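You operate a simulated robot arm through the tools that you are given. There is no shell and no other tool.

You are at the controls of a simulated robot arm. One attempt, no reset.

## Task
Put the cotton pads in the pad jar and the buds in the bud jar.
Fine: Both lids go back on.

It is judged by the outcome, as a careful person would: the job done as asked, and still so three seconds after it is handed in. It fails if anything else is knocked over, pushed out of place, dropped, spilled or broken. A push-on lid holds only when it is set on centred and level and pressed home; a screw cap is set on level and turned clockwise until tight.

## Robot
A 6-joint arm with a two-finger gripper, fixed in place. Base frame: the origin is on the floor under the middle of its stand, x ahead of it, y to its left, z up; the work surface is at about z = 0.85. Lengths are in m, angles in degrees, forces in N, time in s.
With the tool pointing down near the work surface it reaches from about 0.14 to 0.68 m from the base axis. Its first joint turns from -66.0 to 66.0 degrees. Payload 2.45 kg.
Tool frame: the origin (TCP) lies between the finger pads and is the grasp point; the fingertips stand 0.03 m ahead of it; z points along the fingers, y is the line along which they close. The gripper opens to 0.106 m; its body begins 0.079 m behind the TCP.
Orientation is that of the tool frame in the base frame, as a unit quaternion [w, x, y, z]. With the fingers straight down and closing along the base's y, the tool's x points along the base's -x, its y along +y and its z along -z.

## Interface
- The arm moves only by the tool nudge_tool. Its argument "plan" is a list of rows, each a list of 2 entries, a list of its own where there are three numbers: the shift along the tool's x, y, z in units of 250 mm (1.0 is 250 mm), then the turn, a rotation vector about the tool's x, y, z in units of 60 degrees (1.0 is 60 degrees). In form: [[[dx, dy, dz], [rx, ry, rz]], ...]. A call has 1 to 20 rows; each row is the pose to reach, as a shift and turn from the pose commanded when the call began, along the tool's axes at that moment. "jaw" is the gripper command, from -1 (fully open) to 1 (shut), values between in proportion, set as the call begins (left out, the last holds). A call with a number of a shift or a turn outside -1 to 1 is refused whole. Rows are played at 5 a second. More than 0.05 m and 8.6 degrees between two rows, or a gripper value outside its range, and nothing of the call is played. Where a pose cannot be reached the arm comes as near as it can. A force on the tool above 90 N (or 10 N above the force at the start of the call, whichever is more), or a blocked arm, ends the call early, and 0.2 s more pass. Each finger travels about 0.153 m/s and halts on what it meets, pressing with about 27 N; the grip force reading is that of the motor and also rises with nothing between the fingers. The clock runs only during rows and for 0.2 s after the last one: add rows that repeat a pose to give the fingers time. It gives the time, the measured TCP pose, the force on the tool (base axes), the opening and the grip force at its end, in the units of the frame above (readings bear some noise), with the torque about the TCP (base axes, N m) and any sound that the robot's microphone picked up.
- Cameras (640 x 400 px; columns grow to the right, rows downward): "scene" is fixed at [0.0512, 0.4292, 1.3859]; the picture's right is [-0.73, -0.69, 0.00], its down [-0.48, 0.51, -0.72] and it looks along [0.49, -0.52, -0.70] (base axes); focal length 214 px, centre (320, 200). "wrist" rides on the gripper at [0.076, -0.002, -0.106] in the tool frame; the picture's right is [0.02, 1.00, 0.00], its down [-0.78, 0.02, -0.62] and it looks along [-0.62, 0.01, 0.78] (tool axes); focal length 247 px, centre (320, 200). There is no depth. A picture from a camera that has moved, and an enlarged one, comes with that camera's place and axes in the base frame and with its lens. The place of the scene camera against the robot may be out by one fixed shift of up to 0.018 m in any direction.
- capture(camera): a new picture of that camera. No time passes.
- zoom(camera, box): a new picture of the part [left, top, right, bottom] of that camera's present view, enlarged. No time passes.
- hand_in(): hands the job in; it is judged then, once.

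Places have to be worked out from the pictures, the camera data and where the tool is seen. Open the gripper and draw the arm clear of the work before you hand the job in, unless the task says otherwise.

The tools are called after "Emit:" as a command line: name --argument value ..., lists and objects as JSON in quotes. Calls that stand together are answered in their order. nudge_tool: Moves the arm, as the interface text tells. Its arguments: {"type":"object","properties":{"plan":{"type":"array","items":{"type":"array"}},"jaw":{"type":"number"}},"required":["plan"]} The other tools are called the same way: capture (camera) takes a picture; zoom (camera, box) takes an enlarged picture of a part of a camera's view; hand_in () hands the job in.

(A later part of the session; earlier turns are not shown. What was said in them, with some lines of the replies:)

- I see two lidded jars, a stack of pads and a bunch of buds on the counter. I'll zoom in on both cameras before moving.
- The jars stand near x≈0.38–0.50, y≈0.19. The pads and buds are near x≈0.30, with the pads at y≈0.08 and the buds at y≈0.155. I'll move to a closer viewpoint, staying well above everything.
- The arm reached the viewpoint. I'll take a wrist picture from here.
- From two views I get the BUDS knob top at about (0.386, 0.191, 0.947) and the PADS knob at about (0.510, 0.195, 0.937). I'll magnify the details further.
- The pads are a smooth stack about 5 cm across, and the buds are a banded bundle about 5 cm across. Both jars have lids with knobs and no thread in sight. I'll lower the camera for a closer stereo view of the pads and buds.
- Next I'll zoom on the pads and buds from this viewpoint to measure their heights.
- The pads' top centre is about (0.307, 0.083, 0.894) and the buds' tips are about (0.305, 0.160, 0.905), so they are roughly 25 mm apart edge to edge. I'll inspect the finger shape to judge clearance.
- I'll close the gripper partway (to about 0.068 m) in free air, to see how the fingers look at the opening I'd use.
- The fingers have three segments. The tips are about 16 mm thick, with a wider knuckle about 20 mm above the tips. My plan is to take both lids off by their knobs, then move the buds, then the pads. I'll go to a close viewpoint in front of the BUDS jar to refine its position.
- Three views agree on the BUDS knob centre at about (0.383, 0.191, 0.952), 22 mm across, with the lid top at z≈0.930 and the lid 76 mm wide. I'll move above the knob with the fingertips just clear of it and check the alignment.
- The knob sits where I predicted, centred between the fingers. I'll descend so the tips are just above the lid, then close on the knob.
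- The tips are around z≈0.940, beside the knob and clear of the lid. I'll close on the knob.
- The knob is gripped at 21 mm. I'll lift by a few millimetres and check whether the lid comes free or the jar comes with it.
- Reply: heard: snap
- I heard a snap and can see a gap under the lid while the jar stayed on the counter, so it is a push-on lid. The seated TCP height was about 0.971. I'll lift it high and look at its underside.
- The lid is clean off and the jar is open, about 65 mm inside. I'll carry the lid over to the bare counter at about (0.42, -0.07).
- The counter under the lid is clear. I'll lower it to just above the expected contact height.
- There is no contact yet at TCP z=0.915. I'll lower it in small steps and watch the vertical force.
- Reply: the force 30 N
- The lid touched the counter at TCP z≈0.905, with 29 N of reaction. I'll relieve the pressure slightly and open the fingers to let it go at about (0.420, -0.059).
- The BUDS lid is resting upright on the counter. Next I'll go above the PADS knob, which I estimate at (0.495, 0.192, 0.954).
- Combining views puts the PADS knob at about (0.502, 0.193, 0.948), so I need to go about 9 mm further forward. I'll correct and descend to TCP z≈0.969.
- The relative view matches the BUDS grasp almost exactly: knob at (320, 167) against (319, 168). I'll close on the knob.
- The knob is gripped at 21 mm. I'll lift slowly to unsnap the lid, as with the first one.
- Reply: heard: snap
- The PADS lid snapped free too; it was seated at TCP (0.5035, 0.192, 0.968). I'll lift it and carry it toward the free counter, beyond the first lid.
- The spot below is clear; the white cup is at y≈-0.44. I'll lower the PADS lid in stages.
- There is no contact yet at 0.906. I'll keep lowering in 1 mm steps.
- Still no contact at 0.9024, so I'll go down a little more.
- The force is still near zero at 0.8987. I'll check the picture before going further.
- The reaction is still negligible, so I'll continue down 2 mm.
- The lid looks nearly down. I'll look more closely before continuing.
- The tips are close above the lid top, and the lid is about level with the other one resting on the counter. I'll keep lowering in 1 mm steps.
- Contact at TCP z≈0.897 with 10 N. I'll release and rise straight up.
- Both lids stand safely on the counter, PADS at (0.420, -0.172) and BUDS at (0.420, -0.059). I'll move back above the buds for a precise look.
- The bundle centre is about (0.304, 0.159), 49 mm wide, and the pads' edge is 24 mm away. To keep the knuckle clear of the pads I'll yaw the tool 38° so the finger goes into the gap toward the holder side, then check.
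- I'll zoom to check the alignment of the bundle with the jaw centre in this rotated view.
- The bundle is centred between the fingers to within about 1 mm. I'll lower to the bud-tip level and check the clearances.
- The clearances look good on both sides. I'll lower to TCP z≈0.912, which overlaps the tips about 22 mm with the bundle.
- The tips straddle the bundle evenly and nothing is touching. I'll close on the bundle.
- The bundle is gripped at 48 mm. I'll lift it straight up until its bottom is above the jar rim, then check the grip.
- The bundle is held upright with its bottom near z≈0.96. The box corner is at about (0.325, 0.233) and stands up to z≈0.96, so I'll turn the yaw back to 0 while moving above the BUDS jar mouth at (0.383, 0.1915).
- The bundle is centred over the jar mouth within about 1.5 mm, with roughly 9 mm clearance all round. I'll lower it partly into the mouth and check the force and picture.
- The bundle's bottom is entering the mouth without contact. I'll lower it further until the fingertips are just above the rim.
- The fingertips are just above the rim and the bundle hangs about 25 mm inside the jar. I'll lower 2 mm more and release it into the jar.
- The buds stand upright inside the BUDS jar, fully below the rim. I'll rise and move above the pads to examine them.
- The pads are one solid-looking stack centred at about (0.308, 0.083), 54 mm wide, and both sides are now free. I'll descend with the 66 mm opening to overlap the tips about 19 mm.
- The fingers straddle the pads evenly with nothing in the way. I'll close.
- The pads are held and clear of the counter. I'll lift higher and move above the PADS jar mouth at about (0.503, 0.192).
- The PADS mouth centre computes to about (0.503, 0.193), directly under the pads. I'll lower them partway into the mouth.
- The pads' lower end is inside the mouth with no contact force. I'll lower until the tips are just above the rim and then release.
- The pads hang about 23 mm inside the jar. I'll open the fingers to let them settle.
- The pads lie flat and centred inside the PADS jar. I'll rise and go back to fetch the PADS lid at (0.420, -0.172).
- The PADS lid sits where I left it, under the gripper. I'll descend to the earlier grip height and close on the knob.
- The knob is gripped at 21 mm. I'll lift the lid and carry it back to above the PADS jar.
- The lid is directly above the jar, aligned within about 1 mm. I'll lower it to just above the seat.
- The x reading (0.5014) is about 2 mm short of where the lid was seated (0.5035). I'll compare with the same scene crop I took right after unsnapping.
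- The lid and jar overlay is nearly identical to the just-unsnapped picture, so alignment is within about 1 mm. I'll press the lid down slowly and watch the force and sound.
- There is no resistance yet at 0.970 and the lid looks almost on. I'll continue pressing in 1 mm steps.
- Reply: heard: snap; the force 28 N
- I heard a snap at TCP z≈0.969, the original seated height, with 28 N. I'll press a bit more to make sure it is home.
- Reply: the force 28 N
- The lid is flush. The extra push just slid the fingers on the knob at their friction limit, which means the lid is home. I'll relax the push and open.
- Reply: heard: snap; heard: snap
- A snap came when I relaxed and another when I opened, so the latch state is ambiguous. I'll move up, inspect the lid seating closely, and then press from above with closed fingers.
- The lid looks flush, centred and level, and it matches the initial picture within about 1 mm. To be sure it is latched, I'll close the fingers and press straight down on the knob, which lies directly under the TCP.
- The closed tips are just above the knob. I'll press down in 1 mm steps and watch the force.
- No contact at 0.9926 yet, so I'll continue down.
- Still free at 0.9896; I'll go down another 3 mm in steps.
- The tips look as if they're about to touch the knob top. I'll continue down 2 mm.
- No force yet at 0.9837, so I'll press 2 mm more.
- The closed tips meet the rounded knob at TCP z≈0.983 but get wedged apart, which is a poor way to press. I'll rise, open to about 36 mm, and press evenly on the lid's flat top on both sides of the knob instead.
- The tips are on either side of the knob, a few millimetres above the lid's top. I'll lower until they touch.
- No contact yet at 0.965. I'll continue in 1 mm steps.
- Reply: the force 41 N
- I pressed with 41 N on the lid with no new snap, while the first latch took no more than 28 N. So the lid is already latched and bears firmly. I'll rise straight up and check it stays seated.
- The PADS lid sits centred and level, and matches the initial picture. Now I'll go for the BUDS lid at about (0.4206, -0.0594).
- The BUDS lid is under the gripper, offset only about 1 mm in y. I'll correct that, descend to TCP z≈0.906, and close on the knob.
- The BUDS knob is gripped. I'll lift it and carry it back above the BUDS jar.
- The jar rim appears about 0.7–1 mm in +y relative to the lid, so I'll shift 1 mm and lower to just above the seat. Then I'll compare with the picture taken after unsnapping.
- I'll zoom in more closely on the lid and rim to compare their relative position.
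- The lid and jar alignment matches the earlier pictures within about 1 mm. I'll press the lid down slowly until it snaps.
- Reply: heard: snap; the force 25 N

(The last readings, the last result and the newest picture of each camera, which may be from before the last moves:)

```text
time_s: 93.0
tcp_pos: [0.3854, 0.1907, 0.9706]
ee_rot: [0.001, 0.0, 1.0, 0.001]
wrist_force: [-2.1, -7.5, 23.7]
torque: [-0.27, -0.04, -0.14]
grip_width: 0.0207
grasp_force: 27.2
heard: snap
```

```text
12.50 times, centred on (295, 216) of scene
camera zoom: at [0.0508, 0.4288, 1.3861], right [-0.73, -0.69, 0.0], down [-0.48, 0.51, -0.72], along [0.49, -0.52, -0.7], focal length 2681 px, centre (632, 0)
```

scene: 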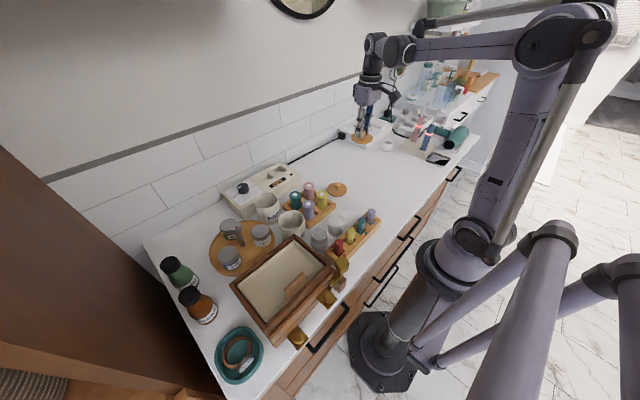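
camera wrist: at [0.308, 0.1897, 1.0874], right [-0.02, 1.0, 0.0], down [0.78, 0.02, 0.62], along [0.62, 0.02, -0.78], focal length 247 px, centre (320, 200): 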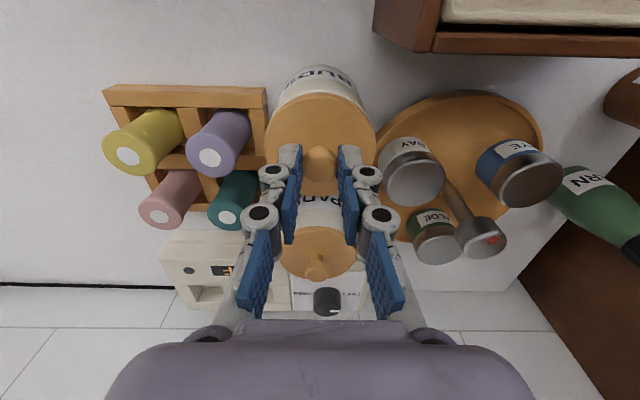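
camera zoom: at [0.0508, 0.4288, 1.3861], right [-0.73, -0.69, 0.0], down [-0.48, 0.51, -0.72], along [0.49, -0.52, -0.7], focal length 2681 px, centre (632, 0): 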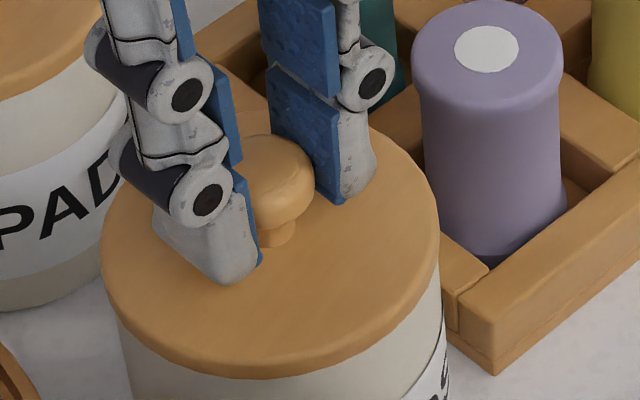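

It snapped at 24 N with TCP z≈0.971. This time I'll open the fingers without lifting first, so the lid isn't pulled.

Emit:
nudge_tool --plan '[[[0, 0, 0], [0, 0, 0]], [[0, 0, 0], [0, 0, 0]], [[0, 0, 0], [0, 0, 0]]]' --jaw 0.3

Emit:
capture --camera "wrist"

Emit:
zoom --camera "scene" --box '[270, 200, 320, 232]'

```text
time_s: 93.8
tcp_pos: [0.386, 0.1922, 0.9712]
ee_rot: [0.001, 0.0, 1.0, 0.001]
wrist_force: [-0.1, -0.2, -0.1]
torque: [-0.02, 0.0, -0.03]
grip_width: 0.0371
grasp_force: 0.0
```

```text
taken
camera wrist: at [0.3081, 0.1905, 1.0779], right [-0.02, 1.0, 0.0], down [0.78, 0.02, 0.62], along [0.62, 0.02, -0.78], focal length 247 px, centre (320, 200)
```

wrist: 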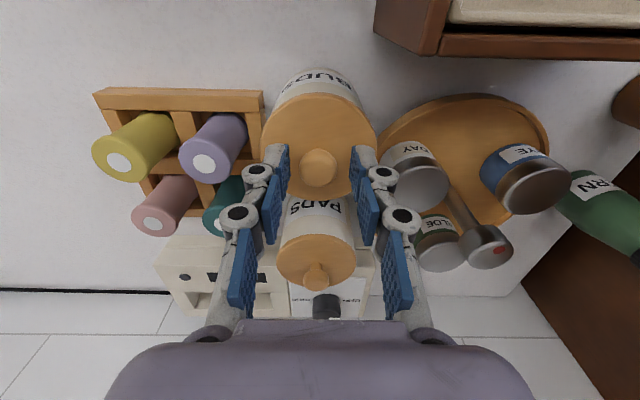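

```text
12.50 times, centred on (295, 216) of scene
camera zoom: at [0.0512, 0.4292, 1.3859], right [-0.73, -0.69, 0.0], down [-0.48, 0.51, -0.72], along [0.49, -0.52, -0.7], focal length 2681 px, centre (632, 0)
```

zoom: 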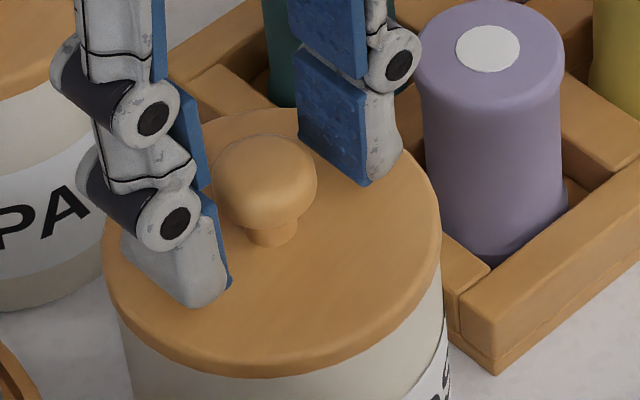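

There was no further snap, so the lid stayed on. I'll press with both fingertips on the lid's flat top, as I did on the other, to make sure it is fully home.

Emit:
nudge_tool --plan '[[[0, 0, 0.008], [0, 0, 0]], [[0, 0, 0.016], [0, 0, 0]], [[0, 0, 0.024], [0, 0, 0]], [[0, 0, 0.024], [0, 0, 0]]]'

```text
time_s: 94.8
tcp_pos: [0.3854, 0.1922, 0.9645]
ee_rot: [0.0, 0.0, 1.0, 0.001]
wrist_force: [0.0, -0.1, 0.6]
torque: [-0.01, 0.0, 0.0]
grip_width: 0.0372
grasp_force: 0.0
```

No contact yet at 0.9645. I'll continue in 1 mm steps.

Emit:
nudge_tool --plan '[[[0, 0, 0.004], [0, 0, 0]], [[0, 0, 0.008], [0, 0, 0]], [[0, 0, 0.012], [0, 0, 0]], [[0, 0, 0.012], [0, 0, 0]]]'

```text
time_s: 95.8
tcp_pos: [0.3849, 0.1907, 0.9632]
ee_rot: [0.0, 0.0, 1.0, 0.001]
wrist_force: [-1.4, -4.4, 54.9]
torque: [-0.27, 0.05, 0.03]
grip_width: 0.0386
grasp_force: 20.0
```

Pressed with 55 N and no new snap, so the BUDS lid is fully home. I'll rise straight up and open the gripper.

Emit:
nudge_tool --plan '[[[0, 0, -0.012], [0, 0, 0]], [[0, 0, -0.06], [0, 0, 0]], [[0, 0, -0.18], [0, 0, 0]], [[0, 0, -0.34], [0, 0, 0]], [[0, 0, -0.5], [0, 0, 0]], [[0, 0, -0.64], [0, 0, 0]], [[0, 0, -0.64], [0, 0, 0]]]'

Emit:
zoom --camera "scene" --box '[235, 180, 315, 230]'

Emit:
zoom --camera "scene" --box '[270, 195, 330, 240]'

Emit:
capture --camera "wrist"

```text
time_s: 97.4
tcp_pos: [0.3835, 0.1931, 1.1206]
ee_rot: [0.001, 0.0, 1.0, 0.001]
wrist_force: [0.1, -1.4, 0.2]
torque: [-0.03, -0.01, -0.01]
grip_width: 0.0372
grasp_force: 0.2
```

```text
8.00 times, centred on (275, 205) of scene
camera zoom: at [0.0512, 0.4292, 1.3859], right [-0.73, -0.69, 0.0], down [-0.48, 0.51, -0.72], along [0.49, -0.52, -0.7], focal length 1716 px, centre (680, 160)
```

zoom: 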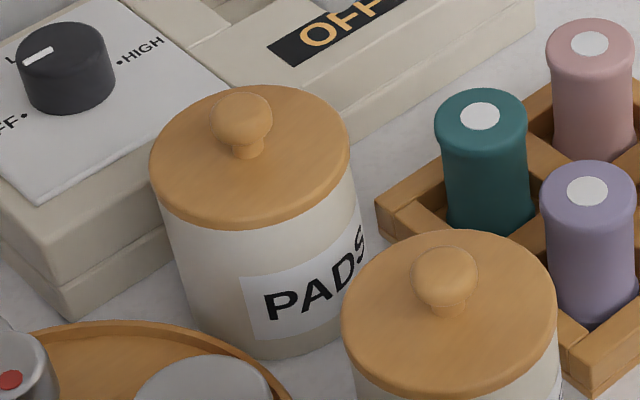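

```text
8.89 times, centred on (300, 218) of scene
camera zoom: at [0.0512, 0.4292, 1.3859], right [-0.73, -0.69, 0.0], down [-0.48, 0.51, -0.72], along [0.49, -0.52, -0.7], focal length 1906 px, centre (498, 44)
```

zoom: 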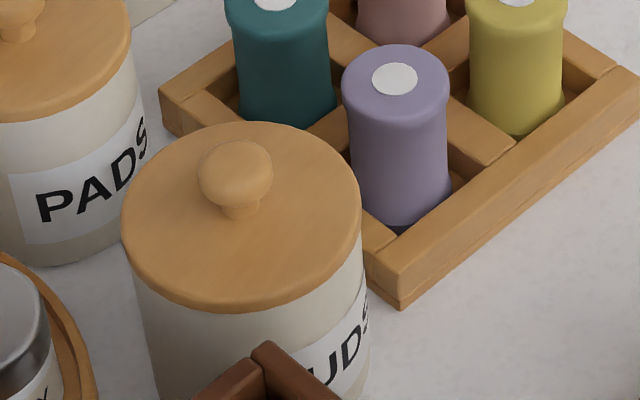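

```text
taken
camera wrist: at [0.3079, 0.1925, 1.2276], right [-0.02, 1.0, 0.0], down [0.78, 0.02, 0.62], along [0.62, 0.02, -0.78], focal length 247 px, centre (320, 200)
```

wrist: 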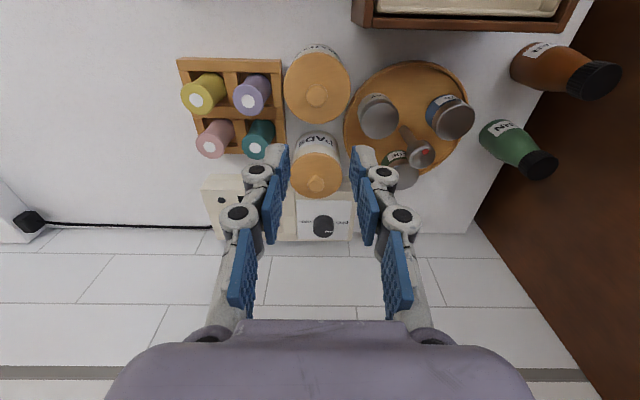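

The BUDS lid matches its initial picture exactly. Because of the ambiguous snaps on the PADS lid, I'll verify it with a gentle pull test on its knob, so I'm moving back above it.

Emit:
nudge_tool --plan '[[[-0.15, 0, 0], [0, 0, 0]], [[-0.31, 0, 0.05], [0, 0, 0]], [[-0.47, 0, 0.15], [0, 0, 0]], [[-0.47, 0, 0.3], [0, 0, 0]], [[-0.47, 0, 0.42], [0, 0, 0]], [[-0.47, 0, 0.42], [0, 0, 0]]]' --jaw -0.1

Emit:
capture --camera "wrist"

```text
time_s: 98.8
tcp_pos: [0.5028, 0.1923, 1.0166]
ee_rot: [0.001, 0.0, 1.0, 0.001]
wrist_force: [-0.8, -0.9, -0.1]
torque: [0.0, 0.01, -0.01]
grip_width: 0.0583
grasp_force: 0.0
```

```text
taken
camera wrist: at [0.4251, 0.1905, 1.1233], right [-0.02, 1.0, 0.0], down [0.78, 0.02, 0.62], along [0.62, 0.02, -0.78], focal length 247 px, centre (320, 200)
```

wrist: 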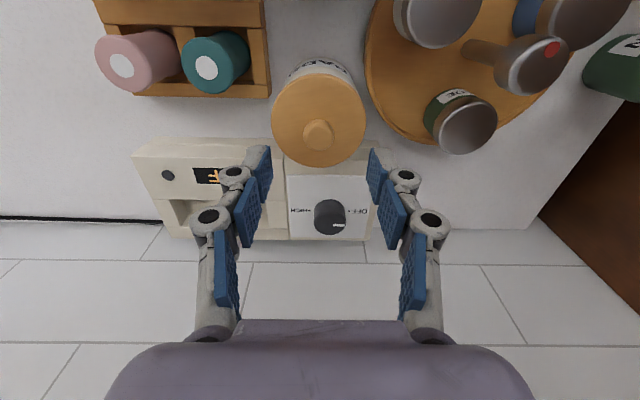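

The knob is centred under the fingers. I'll descend to TCP z≈0.969 and close gently on the knob.

Emit:
nudge_tool --plan '[[[0, 0, 0.08], [0, 0, 0]], [[0, 0, 0.15], [0, 0, 0]], [[0, 0, 0.188], [0, 0, 0]], [[0, 0, 0.188], [0, 0, 0]]]'

Emit:
nudge_tool --plan '[[[0, 0, 0], [0, 0, 0]], [[0, 0, 0], [0, 0, 0]], [[0, 0, 0], [0, 0, 0]]]' --jaw 1

```text
time_s: 99.8
tcp_pos: [0.5025, 0.1908, 0.9703]
ee_rot: [0.001, 0.0, 1.0, 0.001]
wrist_force: [0.0, -0.1, -0.3]
torque: [-0.03, 0.03, -0.04]
grip_width: 0.0586
grasp_force: 0.0
```

```text
time_s: 100.6
tcp_pos: [0.5024, 0.1913, 0.97]
ee_rot: [0.001, 0.0, 1.0, 0.001]
wrist_force: [-0.2, -0.5, -0.1]
torque: [-0.01, 0.0, 0.0]
grip_width: 0.0207
grasp_force: 26.7
heard: snap
```

Closing produced a snap, so the grip itself disturbed the latch. I'll press down again while gripping and listen for it to latch.

Emit:
nudge_tool --plan '[[[0, 0, 0.004], [0, 0, 0]], [[0, 0, 0.008], [0, 0, 0]], [[0, 0, 0.008], [0, 0, 0]]]'

Emit:
zoom --camera "scene" --box '[235, 180, 315, 230]'

```text
time_s: 101.4
tcp_pos: [0.5027, 0.1905, 0.9689]
ee_rot: [0.002, -0.001, 1.0, 0.001]
wrist_force: [0.5, 0.9, 28.8]
torque: [0.0, -0.02, -0.12]
grip_width: 0.0205
grasp_force: 26.2
```

```text
8.00 times, centred on (275, 205) of scene
camera zoom: at [0.0508, 0.429, 1.386], right [-0.73, -0.69, 0.0], down [-0.48, 0.51, -0.72], along [0.49, -0.52, -0.7], focal length 1716 px, centre (680, 160)
```

zoom: 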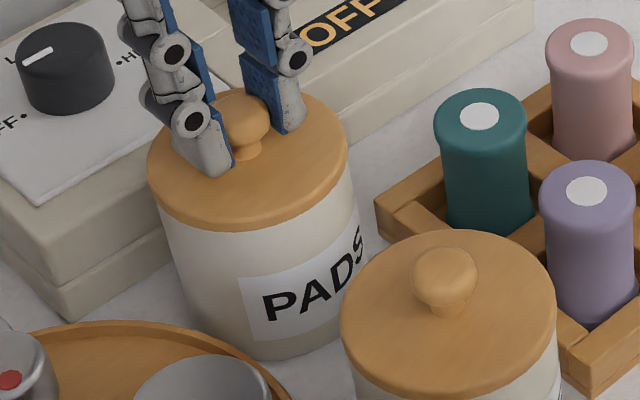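

The press at 29 N gave no new snap. I'll now do a slow pull test, unloading in small increments while reading the force, to learn the latch's true state.

Emit:
nudge_tool --plan '[[[0, 0, -0.003], [0, 0, 0]], [[0, 0, -0.006], [0, 0, 0]], [[0, 0, -0.006], [0, 0, 0]]]'

```text
time_s: 102.2
tcp_pos: [0.503, 0.1909, 0.9698]
ee_rot: [0.001, 0.0, 1.0, 0.001]
wrist_force: [-1.8, -0.3, 4.2]
torque: [0.01, -0.04, -0.04]
grip_width: 0.0209
grasp_force: 26.9
```

The force is down to +4 N. I'll raise another 0.5 mm.

Emit:
nudge_tool --plan '[[[0, 0, -0.002], [0, 0, 0]], [[0, 0, -0.002], [0, 0, 0]]]'

```text
time_s: 102.8
tcp_pos: [0.5033, 0.1913, 0.97]
ee_rot: [0.0, 0.0, 1.0, 0.001]
wrist_force: [-0.4, 0.0, 0.0]
torque: [-0.02, 0.0, 0.05]
grip_width: 0.0206
grasp_force: 27.5
```

The force is now about 0 N. I'll raise another 0.5 mm to see if the lid resists.

Emit:
nudge_tool --plan '[[[0, 0, -0.002], [0, 0, 0]], [[0, 0, -0.002], [0, 0, 0]]]'

```text
time_s: 103.4
tcp_pos: [0.5035, 0.1913, 0.9701]
ee_rot: [0.002, -0.001, 1.0, 0.001]
wrist_force: [0.9, -0.2, -0.7]
torque: [0.01, 0.01, 0.0]
grip_width: 0.0205
grasp_force: 26.6
```

The force stays near 0, which suggests the lid may be loose in the grip. I'll raise 1 mm more to be certain.

Emit:
nudge_tool --plan '[[[0, 0, -0.004], [0, 0, 0]], [[0, 0, -0.004], [0, 0, 0]]]'

Emit:
zoom --camera "scene" --box '[250, 190, 290, 215]'

```text
time_s: 104.0
tcp_pos: [0.5027, 0.1916, 0.9715]
ee_rot: [0.0, 0.0, 1.0, 0.001]
wrist_force: [1.3, -0.7, -1.0]
torque: [0.02, -0.01, -0.01]
grip_width: 0.0209
grasp_force: 27.1
```

```text
16.00 times, centred on (270, 202) of scene
camera zoom: at [0.0512, 0.4292, 1.3859], right [-0.73, -0.69, 0.0], down [-0.48, 0.51, -0.72], along [0.49, -0.52, -0.7], focal length 3432 px, centre (1120, 160)
```

zoom: 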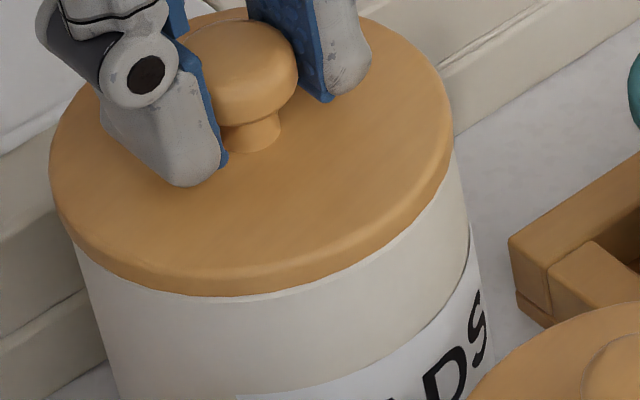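

The lid seems to follow the grip freely. I'll raise it a few more millimetres to find out whether it is loose or still held.

Emit:
nudge_tool --plan '[[[0, 0, -0.004], [0, 0, 0]], [[0, 0, -0.008], [0, 0, 0]], [[0, 0, -0.008], [0, 0, 0]]]'

Emit:
zoom --camera "scene" --box '[250, 190, 290, 215]'

```text
time_s: 104.8
tcp_pos: [0.5026, 0.1921, 0.9742]
ee_rot: [0.001, 0.001, 1.0, 0.001]
wrist_force: [0.1, -0.1, -0.4]
torque: [-0.01, 0.0, 0.0]
grip_width: 0.0205
grasp_force: 27.3
```

```text
16.00 times, centred on (270, 202) of scene
camera zoom: at [0.0512, 0.4292, 1.3859], right [-0.73, -0.69, 0.0], down [-0.48, 0.51, -0.72], along [0.49, -0.52, -0.7], focal length 3432 px, centre (1120, 160)
```

zoom: 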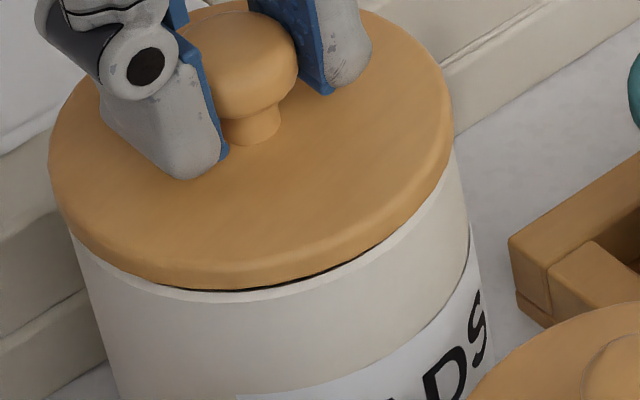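

A gap opened with no snap, so the PADS lid was not latched; the 28 N friction-limited push wasn't enough. I'll set it back down on its seat, regrip lower so the tips also bear on the lid, and press harder.

Emit:
nudge_tool --plan '[[[0, 0, 0.006], [0, 0, 0]], [[0, 0, 0.012], [0, 0, 0]], [[0, 0, 0.016], [0, 0, 0]], [[0, 0, 0.016], [0, 0, 0]]]'

Emit:
zoom --camera "scene" --box '[250, 190, 290, 215]'

```text
time_s: 105.8
tcp_pos: [0.5028, 0.1921, 0.9695]
ee_rot: [0.001, 0.0, 1.0, 0.0]
wrist_force: [0.5, 0.3, 11.6]
torque: [0.0, -0.03, -0.11]
grip_width: 0.0204
grasp_force: 26.9
```

```text
16.00 times, centred on (270, 202) of scene
camera zoom: at [0.051, 0.4291, 1.386], right [-0.73, -0.69, 0.0], down [-0.48, 0.51, -0.72], along [0.49, -0.52, -0.7], focal length 3432 px, centre (1120, 160)
```

zoom: 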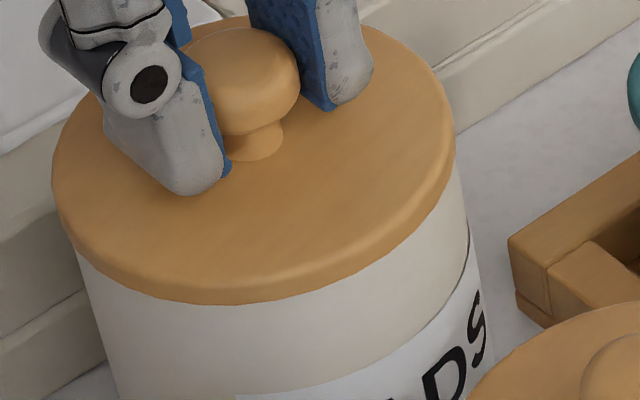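

The lid bears on the rim again at 12 N and sits flush and centred. I'll press another 1.5 mm first to see whether it snaps with this grip.

Emit:
nudge_tool --plan '[[[0, 0, 0.003], [0, 0, 0]], [[0, 0, 0.006], [0, 0, 0]], [[0, 0, 0.01], [0, 0, 0]], [[0, 0, 0.01], [0, 0, 0]]]'

```text
time_s: 106.8
tcp_pos: [0.501, 0.1909, 0.9679]
ee_rot: [0.0, 0.0, 1.0, 0.001]
wrist_force: [2.6, 0.6, 29.6]
torque: [-0.04, -0.14, -0.11]
grip_width: 0.0204
grasp_force: 26.6
```

At 29.6 N there is still no snap; the grip friction caps the push. I'll open the fingers now without lifting, then press on the lid top with both fingertips, which can exceed 40 N.

Emit:
nudge_tool --plan '[[[0, 0, 0], [0, 0, 0]], [[0, 0, 0], [0, 0, 0]], [[0, 0, 0], [0, 0, 0]]]' --jaw 0.3

Emit:
zoom --camera "scene" --box '[250, 190, 290, 215]'

Emit:
capture --camera "wrist"

```text
time_s: 107.6
tcp_pos: [0.5024, 0.1911, 0.966]
ee_rot: [0.001, 0.001, 1.0, 0.001]
wrist_force: [0.1, 0.2, -0.6]
torque: [0.01, 0.01, -0.01]
grip_width: 0.037
grasp_force: 0.1
heard: snap
```

```text
16.00 times, centred on (270, 202) of scene
camera zoom: at [0.0512, 0.4292, 1.3859], right [-0.73, -0.69, 0.0], down [-0.48, 0.51, -0.72], along [0.49, -0.52, -0.7], focal length 3432 px, centre (1120, 160)
```

zoom: 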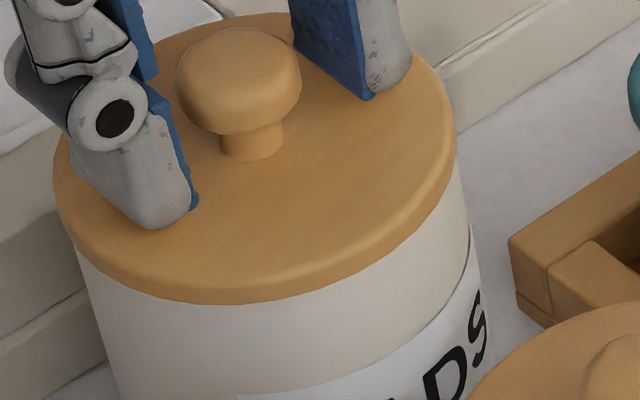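

```text
taken
camera wrist: at [0.4252, 0.1906, 1.0737], right [-0.02, 1.0, 0.0], down [0.78, 0.02, 0.62], along [0.62, 0.02, -0.78], focal length 247 px, centre (320, 200)
```

wrist: 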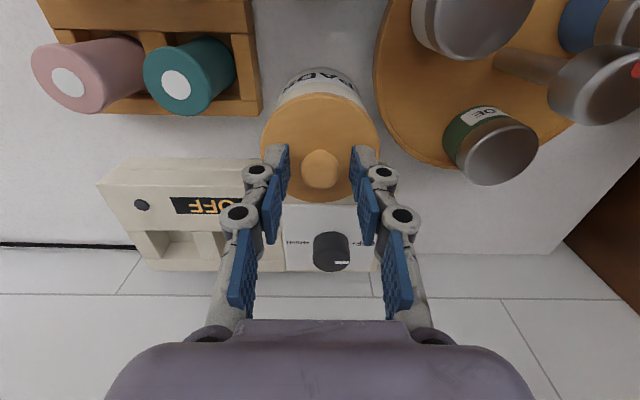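

A snap came on release: the lid latches once the grip stops biasing it, which fits the pattern of every earlier event. I'll now press with both fingertips on the lid's top to be certain it is home.

Emit:
nudge_tool --plan '[[[0, 0, 0.004], [0, 0, 0]], [[0, 0, 0.008], [0, 0, 0]], [[0, 0, 0.012], [0, 0, 0]], [[0, 0, 0.012], [0, 0, 0]]]'

```text
time_s: 108.6
tcp_pos: [0.5025, 0.1919, 0.9638]
ee_rot: [0.001, 0.0, 1.0, 0.001]
wrist_force: [0.1, -0.2, -0.2]
torque: [-0.01, 0.0, 0.02]
grip_width: 0.0373
grasp_force: 0.1
```

No contact yet at 0.9638. I'll go down another 3 mm in 1 mm steps.

Emit:
nudge_tool --plan '[[[0, 0, 0.004], [0, 0, 0]], [[0, 0, 0.008], [0, 0, 0]], [[0, 0, 0.011], [0, 0, 0]], [[0, 0, 0.011], [0, 0, 0]]]'

```text
time_s: 109.6
tcp_pos: [0.5027, 0.1915, 0.9618]
ee_rot: [0.001, 0.0, 1.0, 0.002]
wrist_force: [2.3, -1.8, 23.7]
torque: [-0.17, -0.09, 0.0]
grip_width: 0.0397
grasp_force: 1.1
```

It's bearing at 24 N with no sound. I'll press about 1.5 mm further for a firm push.

Emit:
nudge_tool --plan '[[[0, 0, 0.003], [0, 0, 0]], [[0, 0, 0.006], [0, 0, 0]], [[0, 0, 0.006], [0, 0, 0]]]'

```text
time_s: 110.4
tcp_pos: [0.5021, 0.1923, 0.9615]
ee_rot: [0.001, 0.0, 1.0, 0.0]
wrist_force: [0.4, -1.6, 29.7]
torque: [-0.2, -0.03, 0.0]
grip_width: 0.0388
grasp_force: 0.0
```

The push is at 30 N with no sound. I'll add another 1.5 mm for a firm final press.

Emit:
nudge_tool --plan '[[[0, 0, 0.003], [0, 0, 0]], [[0, 0, 0.006], [0, 0, 0]], [[0, 0, 0.006], [0, 0, 0]]]'

```text
time_s: 111.2
tcp_pos: [0.5018, 0.1923, 0.9583]
ee_rot: [0.001, 0.0, 1.0, 0.001]
wrist_force: [-1.4, -6.5, 30.0]
torque: [0.07, -0.02, 0.05]
grip_width: 0.0383
grasp_force: 17.2
```

The TCP dropped to 0.958 without more force, so something is yielding. I'll look before doing anything else.

Emit:
zoom --camera "scene" --box '[250, 190, 290, 215]'

Emit:
capture --camera "wrist"

Emit:
zoom --camera "scene" --box '[235, 180, 315, 230]'

```text
16.00 times, centred on (270, 202) of scene
camera zoom: at [0.0507, 0.4289, 1.3861], right [-0.73, -0.69, 0.0], down [-0.48, 0.51, -0.72], along [0.49, -0.52, -0.7], focal length 3432 px, centre (1120, 160)
```

zoom: 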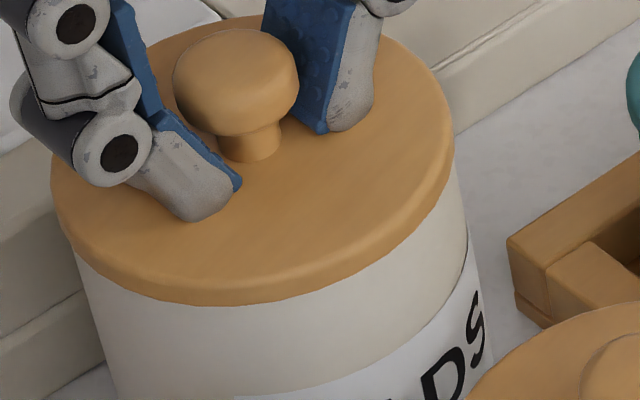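

```text
taken
camera wrist: at [0.4251, 0.1911, 1.0656], right [-0.02, 1.0, 0.0], down [0.78, 0.02, 0.62], along [0.62, 0.02, -0.78], focal length 247 px, centre (320, 200)
```

wrist: 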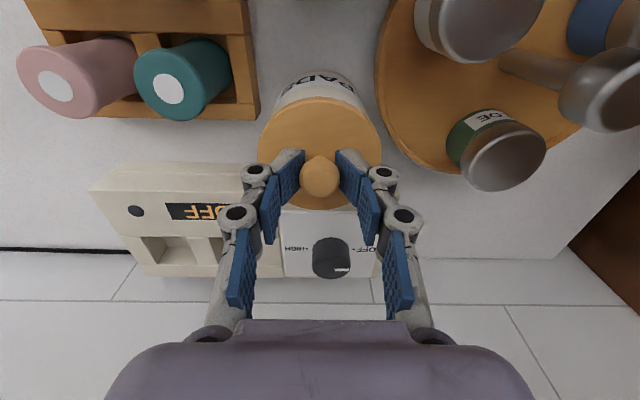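

```text
8.00 times, centred on (275, 205) of scene
camera zoom: at [0.0507, 0.4289, 1.3861], right [-0.73, -0.69, 0.0], down [-0.48, 0.51, -0.72], along [0.49, -0.52, -0.7], focal length 1716 px, centre (680, 160)
```

zoom: 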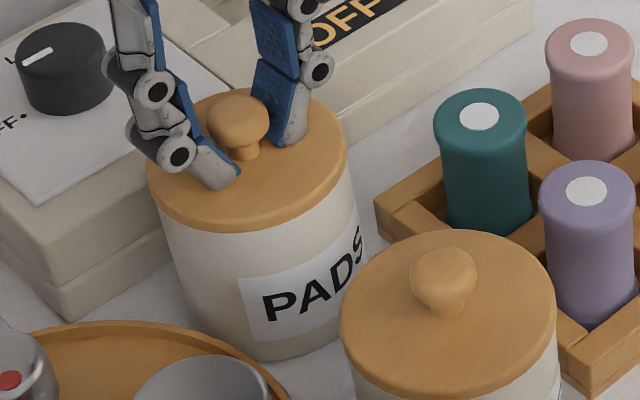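

The fingertips' joints flexed inward under load. To avoid hooking the knob, I'll unload a little first, then open wide, and only then rise.

Emit:
nudge_tool --plan '[[[0, 0, -0.004], [0, 0, 0]], [[0, 0, -0.008], [0, 0, 0]], [[0, 0, -0.012], [0, 0, 0]], [[0, 0, -0.012], [0, 0, 0]]]'

Emit:
zoom --camera "scene" --box '[250, 190, 290, 215]'

```text
time_s: 112.2
tcp_pos: [0.5034, 0.1926, 0.9617]
ee_rot: [0.001, 0.001, 1.0, 0.001]
wrist_force: [0.0, 0.7, 3.7]
torque: [0.02, 0.0, -0.01]
grip_width: 0.0374
grasp_force: 0.1
```

```text
16.00 times, centred on (270, 202) of scene
camera zoom: at [0.0512, 0.4292, 1.3859], right [-0.73, -0.69, 0.0], down [-0.48, 0.51, -0.72], along [0.49, -0.52, -0.7], focal length 3432 px, centre (1120, 160)
```

zoom: 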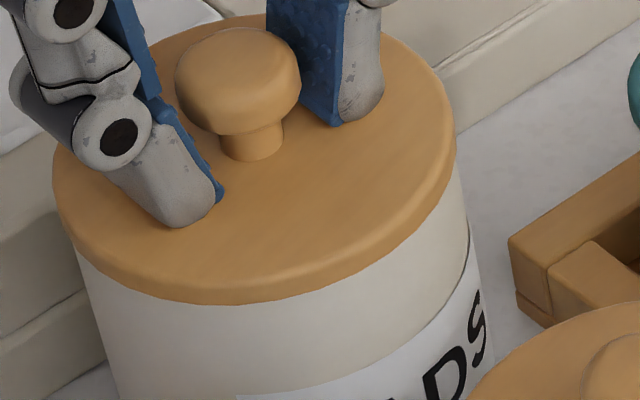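

The load is off (4 N), there was no snap, and the tips have swung back clear of the knob. I'll rise slowly and then open wide.

Emit:
nudge_tool --plan '[[[0, 0, -0.006], [0, 0, 0]], [[0, 0, -0.014], [0, 0, 0]], [[0, 0, -0.03], [0, 0, 0]], [[0, 0, -0.03], [0, 0, 0]]]'

Emit:
nudge_tool --plan '[[[0, 0, 0], [0, 0, 0]], [[0, 0, 0], [0, 0, 0]], [[0, 0, -0.08], [0, 0, 0]], [[0, 0, -0.24], [0, 0, 0]], [[0, 0, -0.42], [0, 0, 0]], [[0, 0, -0.42], [0, 0, 0]]]' --jaw -0.2

Emit:
zoom --camera "scene" --box '[235, 180, 315, 230]'

Emit:
capture --camera "wrist"

```text
time_s: 113.2
tcp_pos: [0.5019, 0.1922, 0.9683]
ee_rot: [0.0, 0.0, 1.0, 0.001]
wrist_force: [0.1, -0.3, 1.0]
torque: [-0.03, -0.01, 0.0]
grip_width: 0.0372
grasp_force: 0.1
```

```text
time_s: 114.6
tcp_pos: [0.503, 0.1921, 1.0718]
ee_rot: [0.0, 0.0, 1.0, 0.001]
wrist_force: [-0.1, -0.1, -0.8]
torque: [-0.01, 0.01, -0.04]
grip_width: 0.0635
grasp_force: 0.2
```

```text
8.00 times, centred on (275, 205) of scene
camera zoom: at [0.0512, 0.4292, 1.3859], right [-0.73, -0.69, 0.0], down [-0.48, 0.51, -0.72], along [0.49, -0.52, -0.7], focal length 1716 px, centre (680, 160)
```

zoom: 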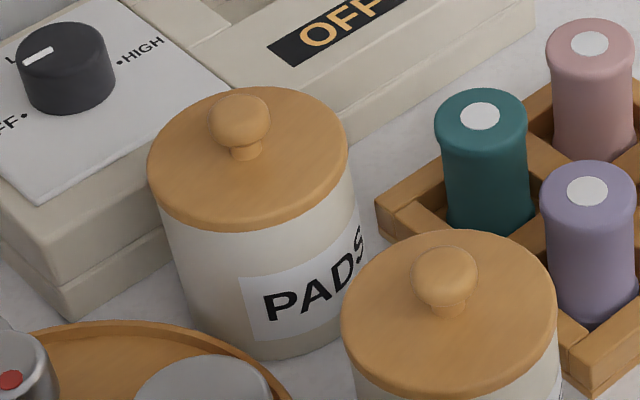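

```text
taken
camera wrist: at [0.4257, 0.1903, 1.1796], right [-0.02, 1.0, 0.0], down [0.78, 0.02, 0.62], along [0.62, 0.02, -0.78], focal length 247 px, centre (320, 200)
```

wrist: 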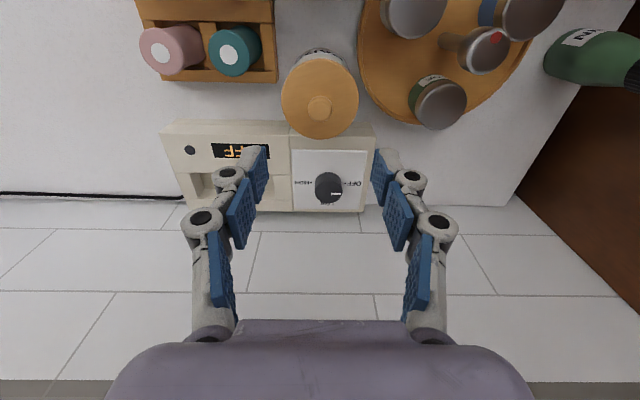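

Both lids sit flush and centred, and the PADS snap events alternate to end latched. I'll retreat up and back to the start area with the gripper open.

Emit:
nudge_tool --plan '[[[0, 0, -0.16], [0, 0, 0]], [[0, 0, -0.32], [0, 0, 0]], [[0, 0, -0.5], [0, 0, 0]], [[0.12, -0.08, -0.55], [0, 0, 0]], [[0.26, -0.18, -0.6], [0, 0, 0]], [[0.4, -0.28, -0.6], [0, 0, 0]], [[0.54, -0.38, -0.6], [0, 0, 0]], [[0.68, -0.48, -0.6], [0, 0, 0]], [[0.76, -0.54, -0.6], [0, 0, 0]], [[0.76, -0.54, -0.6], [0, 0, 0]]]' --jaw -1

Emit:
capture --camera "scene"

Emit:
capture --camera "wrist"

Emit:
zoom --camera "scene" --box '[200, 150, 400, 300]'

Emit:
zoom --camera "wrist" --box '[280, 20, 520, 220]'

```text
time_s: 116.8
tcp_pos: [0.3123, 0.0566, 1.2237]
ee_rot: [0.0, 0.0, 1.0, 0.001]
wrist_force: [-0.1, 0.1, 0.2]
torque: [-0.01, -0.02, 0.02]
grip_width: 0.1059
grasp_force: 0.1
```

```text
taken
```

scene: 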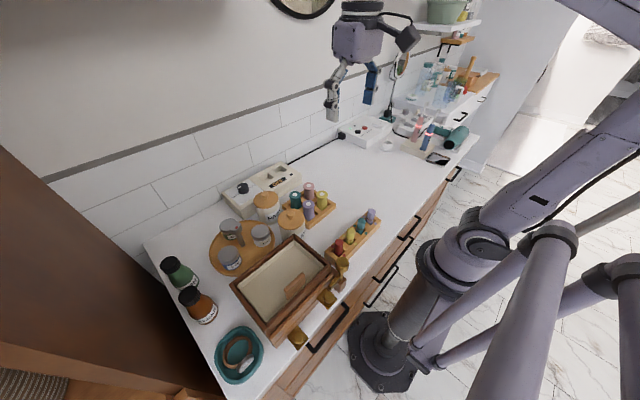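

```text
taken
camera wrist: at [0.2353, 0.0568, 1.3304], right [-0.02, 1.0, 0.0], down [0.78, 0.02, 0.62], along [0.62, 0.02, -0.78], focal length 247 px, centre (320, 200)
```

wrist: 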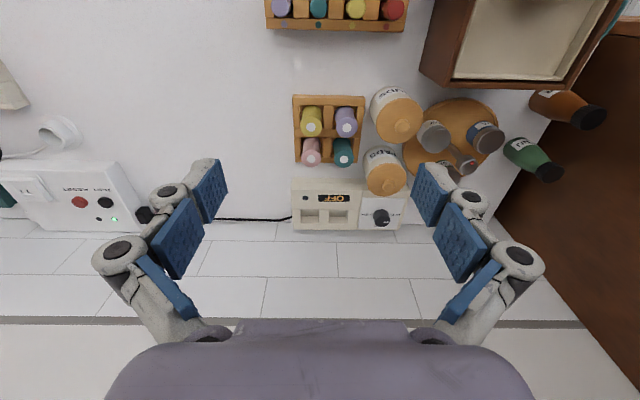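

```text
2.67 times, centred on (300, 225) of scene
camera zoom: at [0.0512, 0.4292, 1.3859], right [-0.73, -0.69, 0.0], down [-0.48, 0.51, -0.72], along [0.49, -0.52, -0.7], focal length 572 px, centre (373, 133)
```

zoom: 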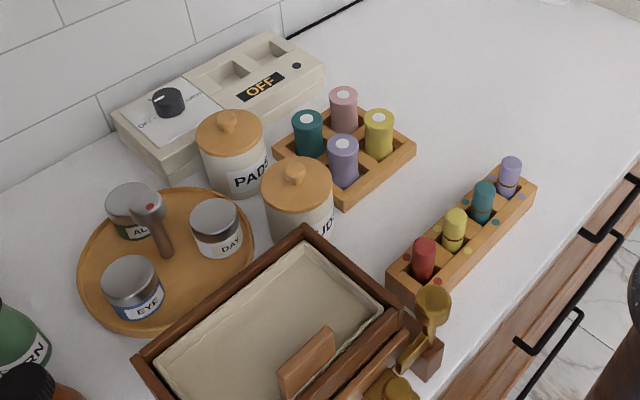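

```text
2.00 times, centred on (400, 120) of wrist
camera zoom: at [0.2353, 0.0568, 1.3304], right [-0.02, 1.0, 0.0], down [0.78, 0.02, 0.62], along [0.62, 0.02, -0.78], focal length 494 px, centre (160, 360)
```

zoom: 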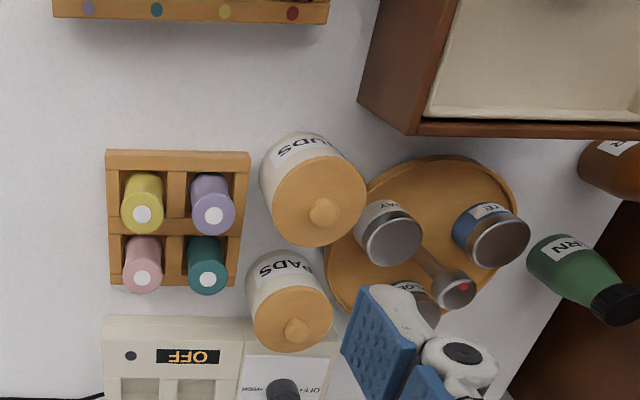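

The final pictures show both lids on, level and centred. The pads and buds are inside their jars, everything else is where it started, and the arm is clear with the gripper open. I'm handing in.

Emit:
hand_in

```text
The job is handed in.
```

The pads are in the PADS jar, the buds are in the BUDS jar, and both lids are back on. I've handed the job in. The tool confirmed only that it was received, so I don't have the judged result.

- **BUDS lid:** It snapped on, then took a 55 N press with no further sound. It lines up with its starting picture.
- **PADS lid:** It unlatched twice while I was refitting it. The last sound was a snap as I let go of the knob. After that it took 30 N on its top with no sound, and it sits flush and centred. I take it as latched, but I didn't pull-test it again because gripping the knob is what had unlatched it.
- **Surroundings:** Nothing else looks moved compared with the first pictures. The PADS jar slid about 1 mm during handling. I released the pads and buds with their lower ends already inside the jars, so each dropped about 4–5 cm, and both landed upright below the rim.

The arm is back near its starting position with the gripper open.
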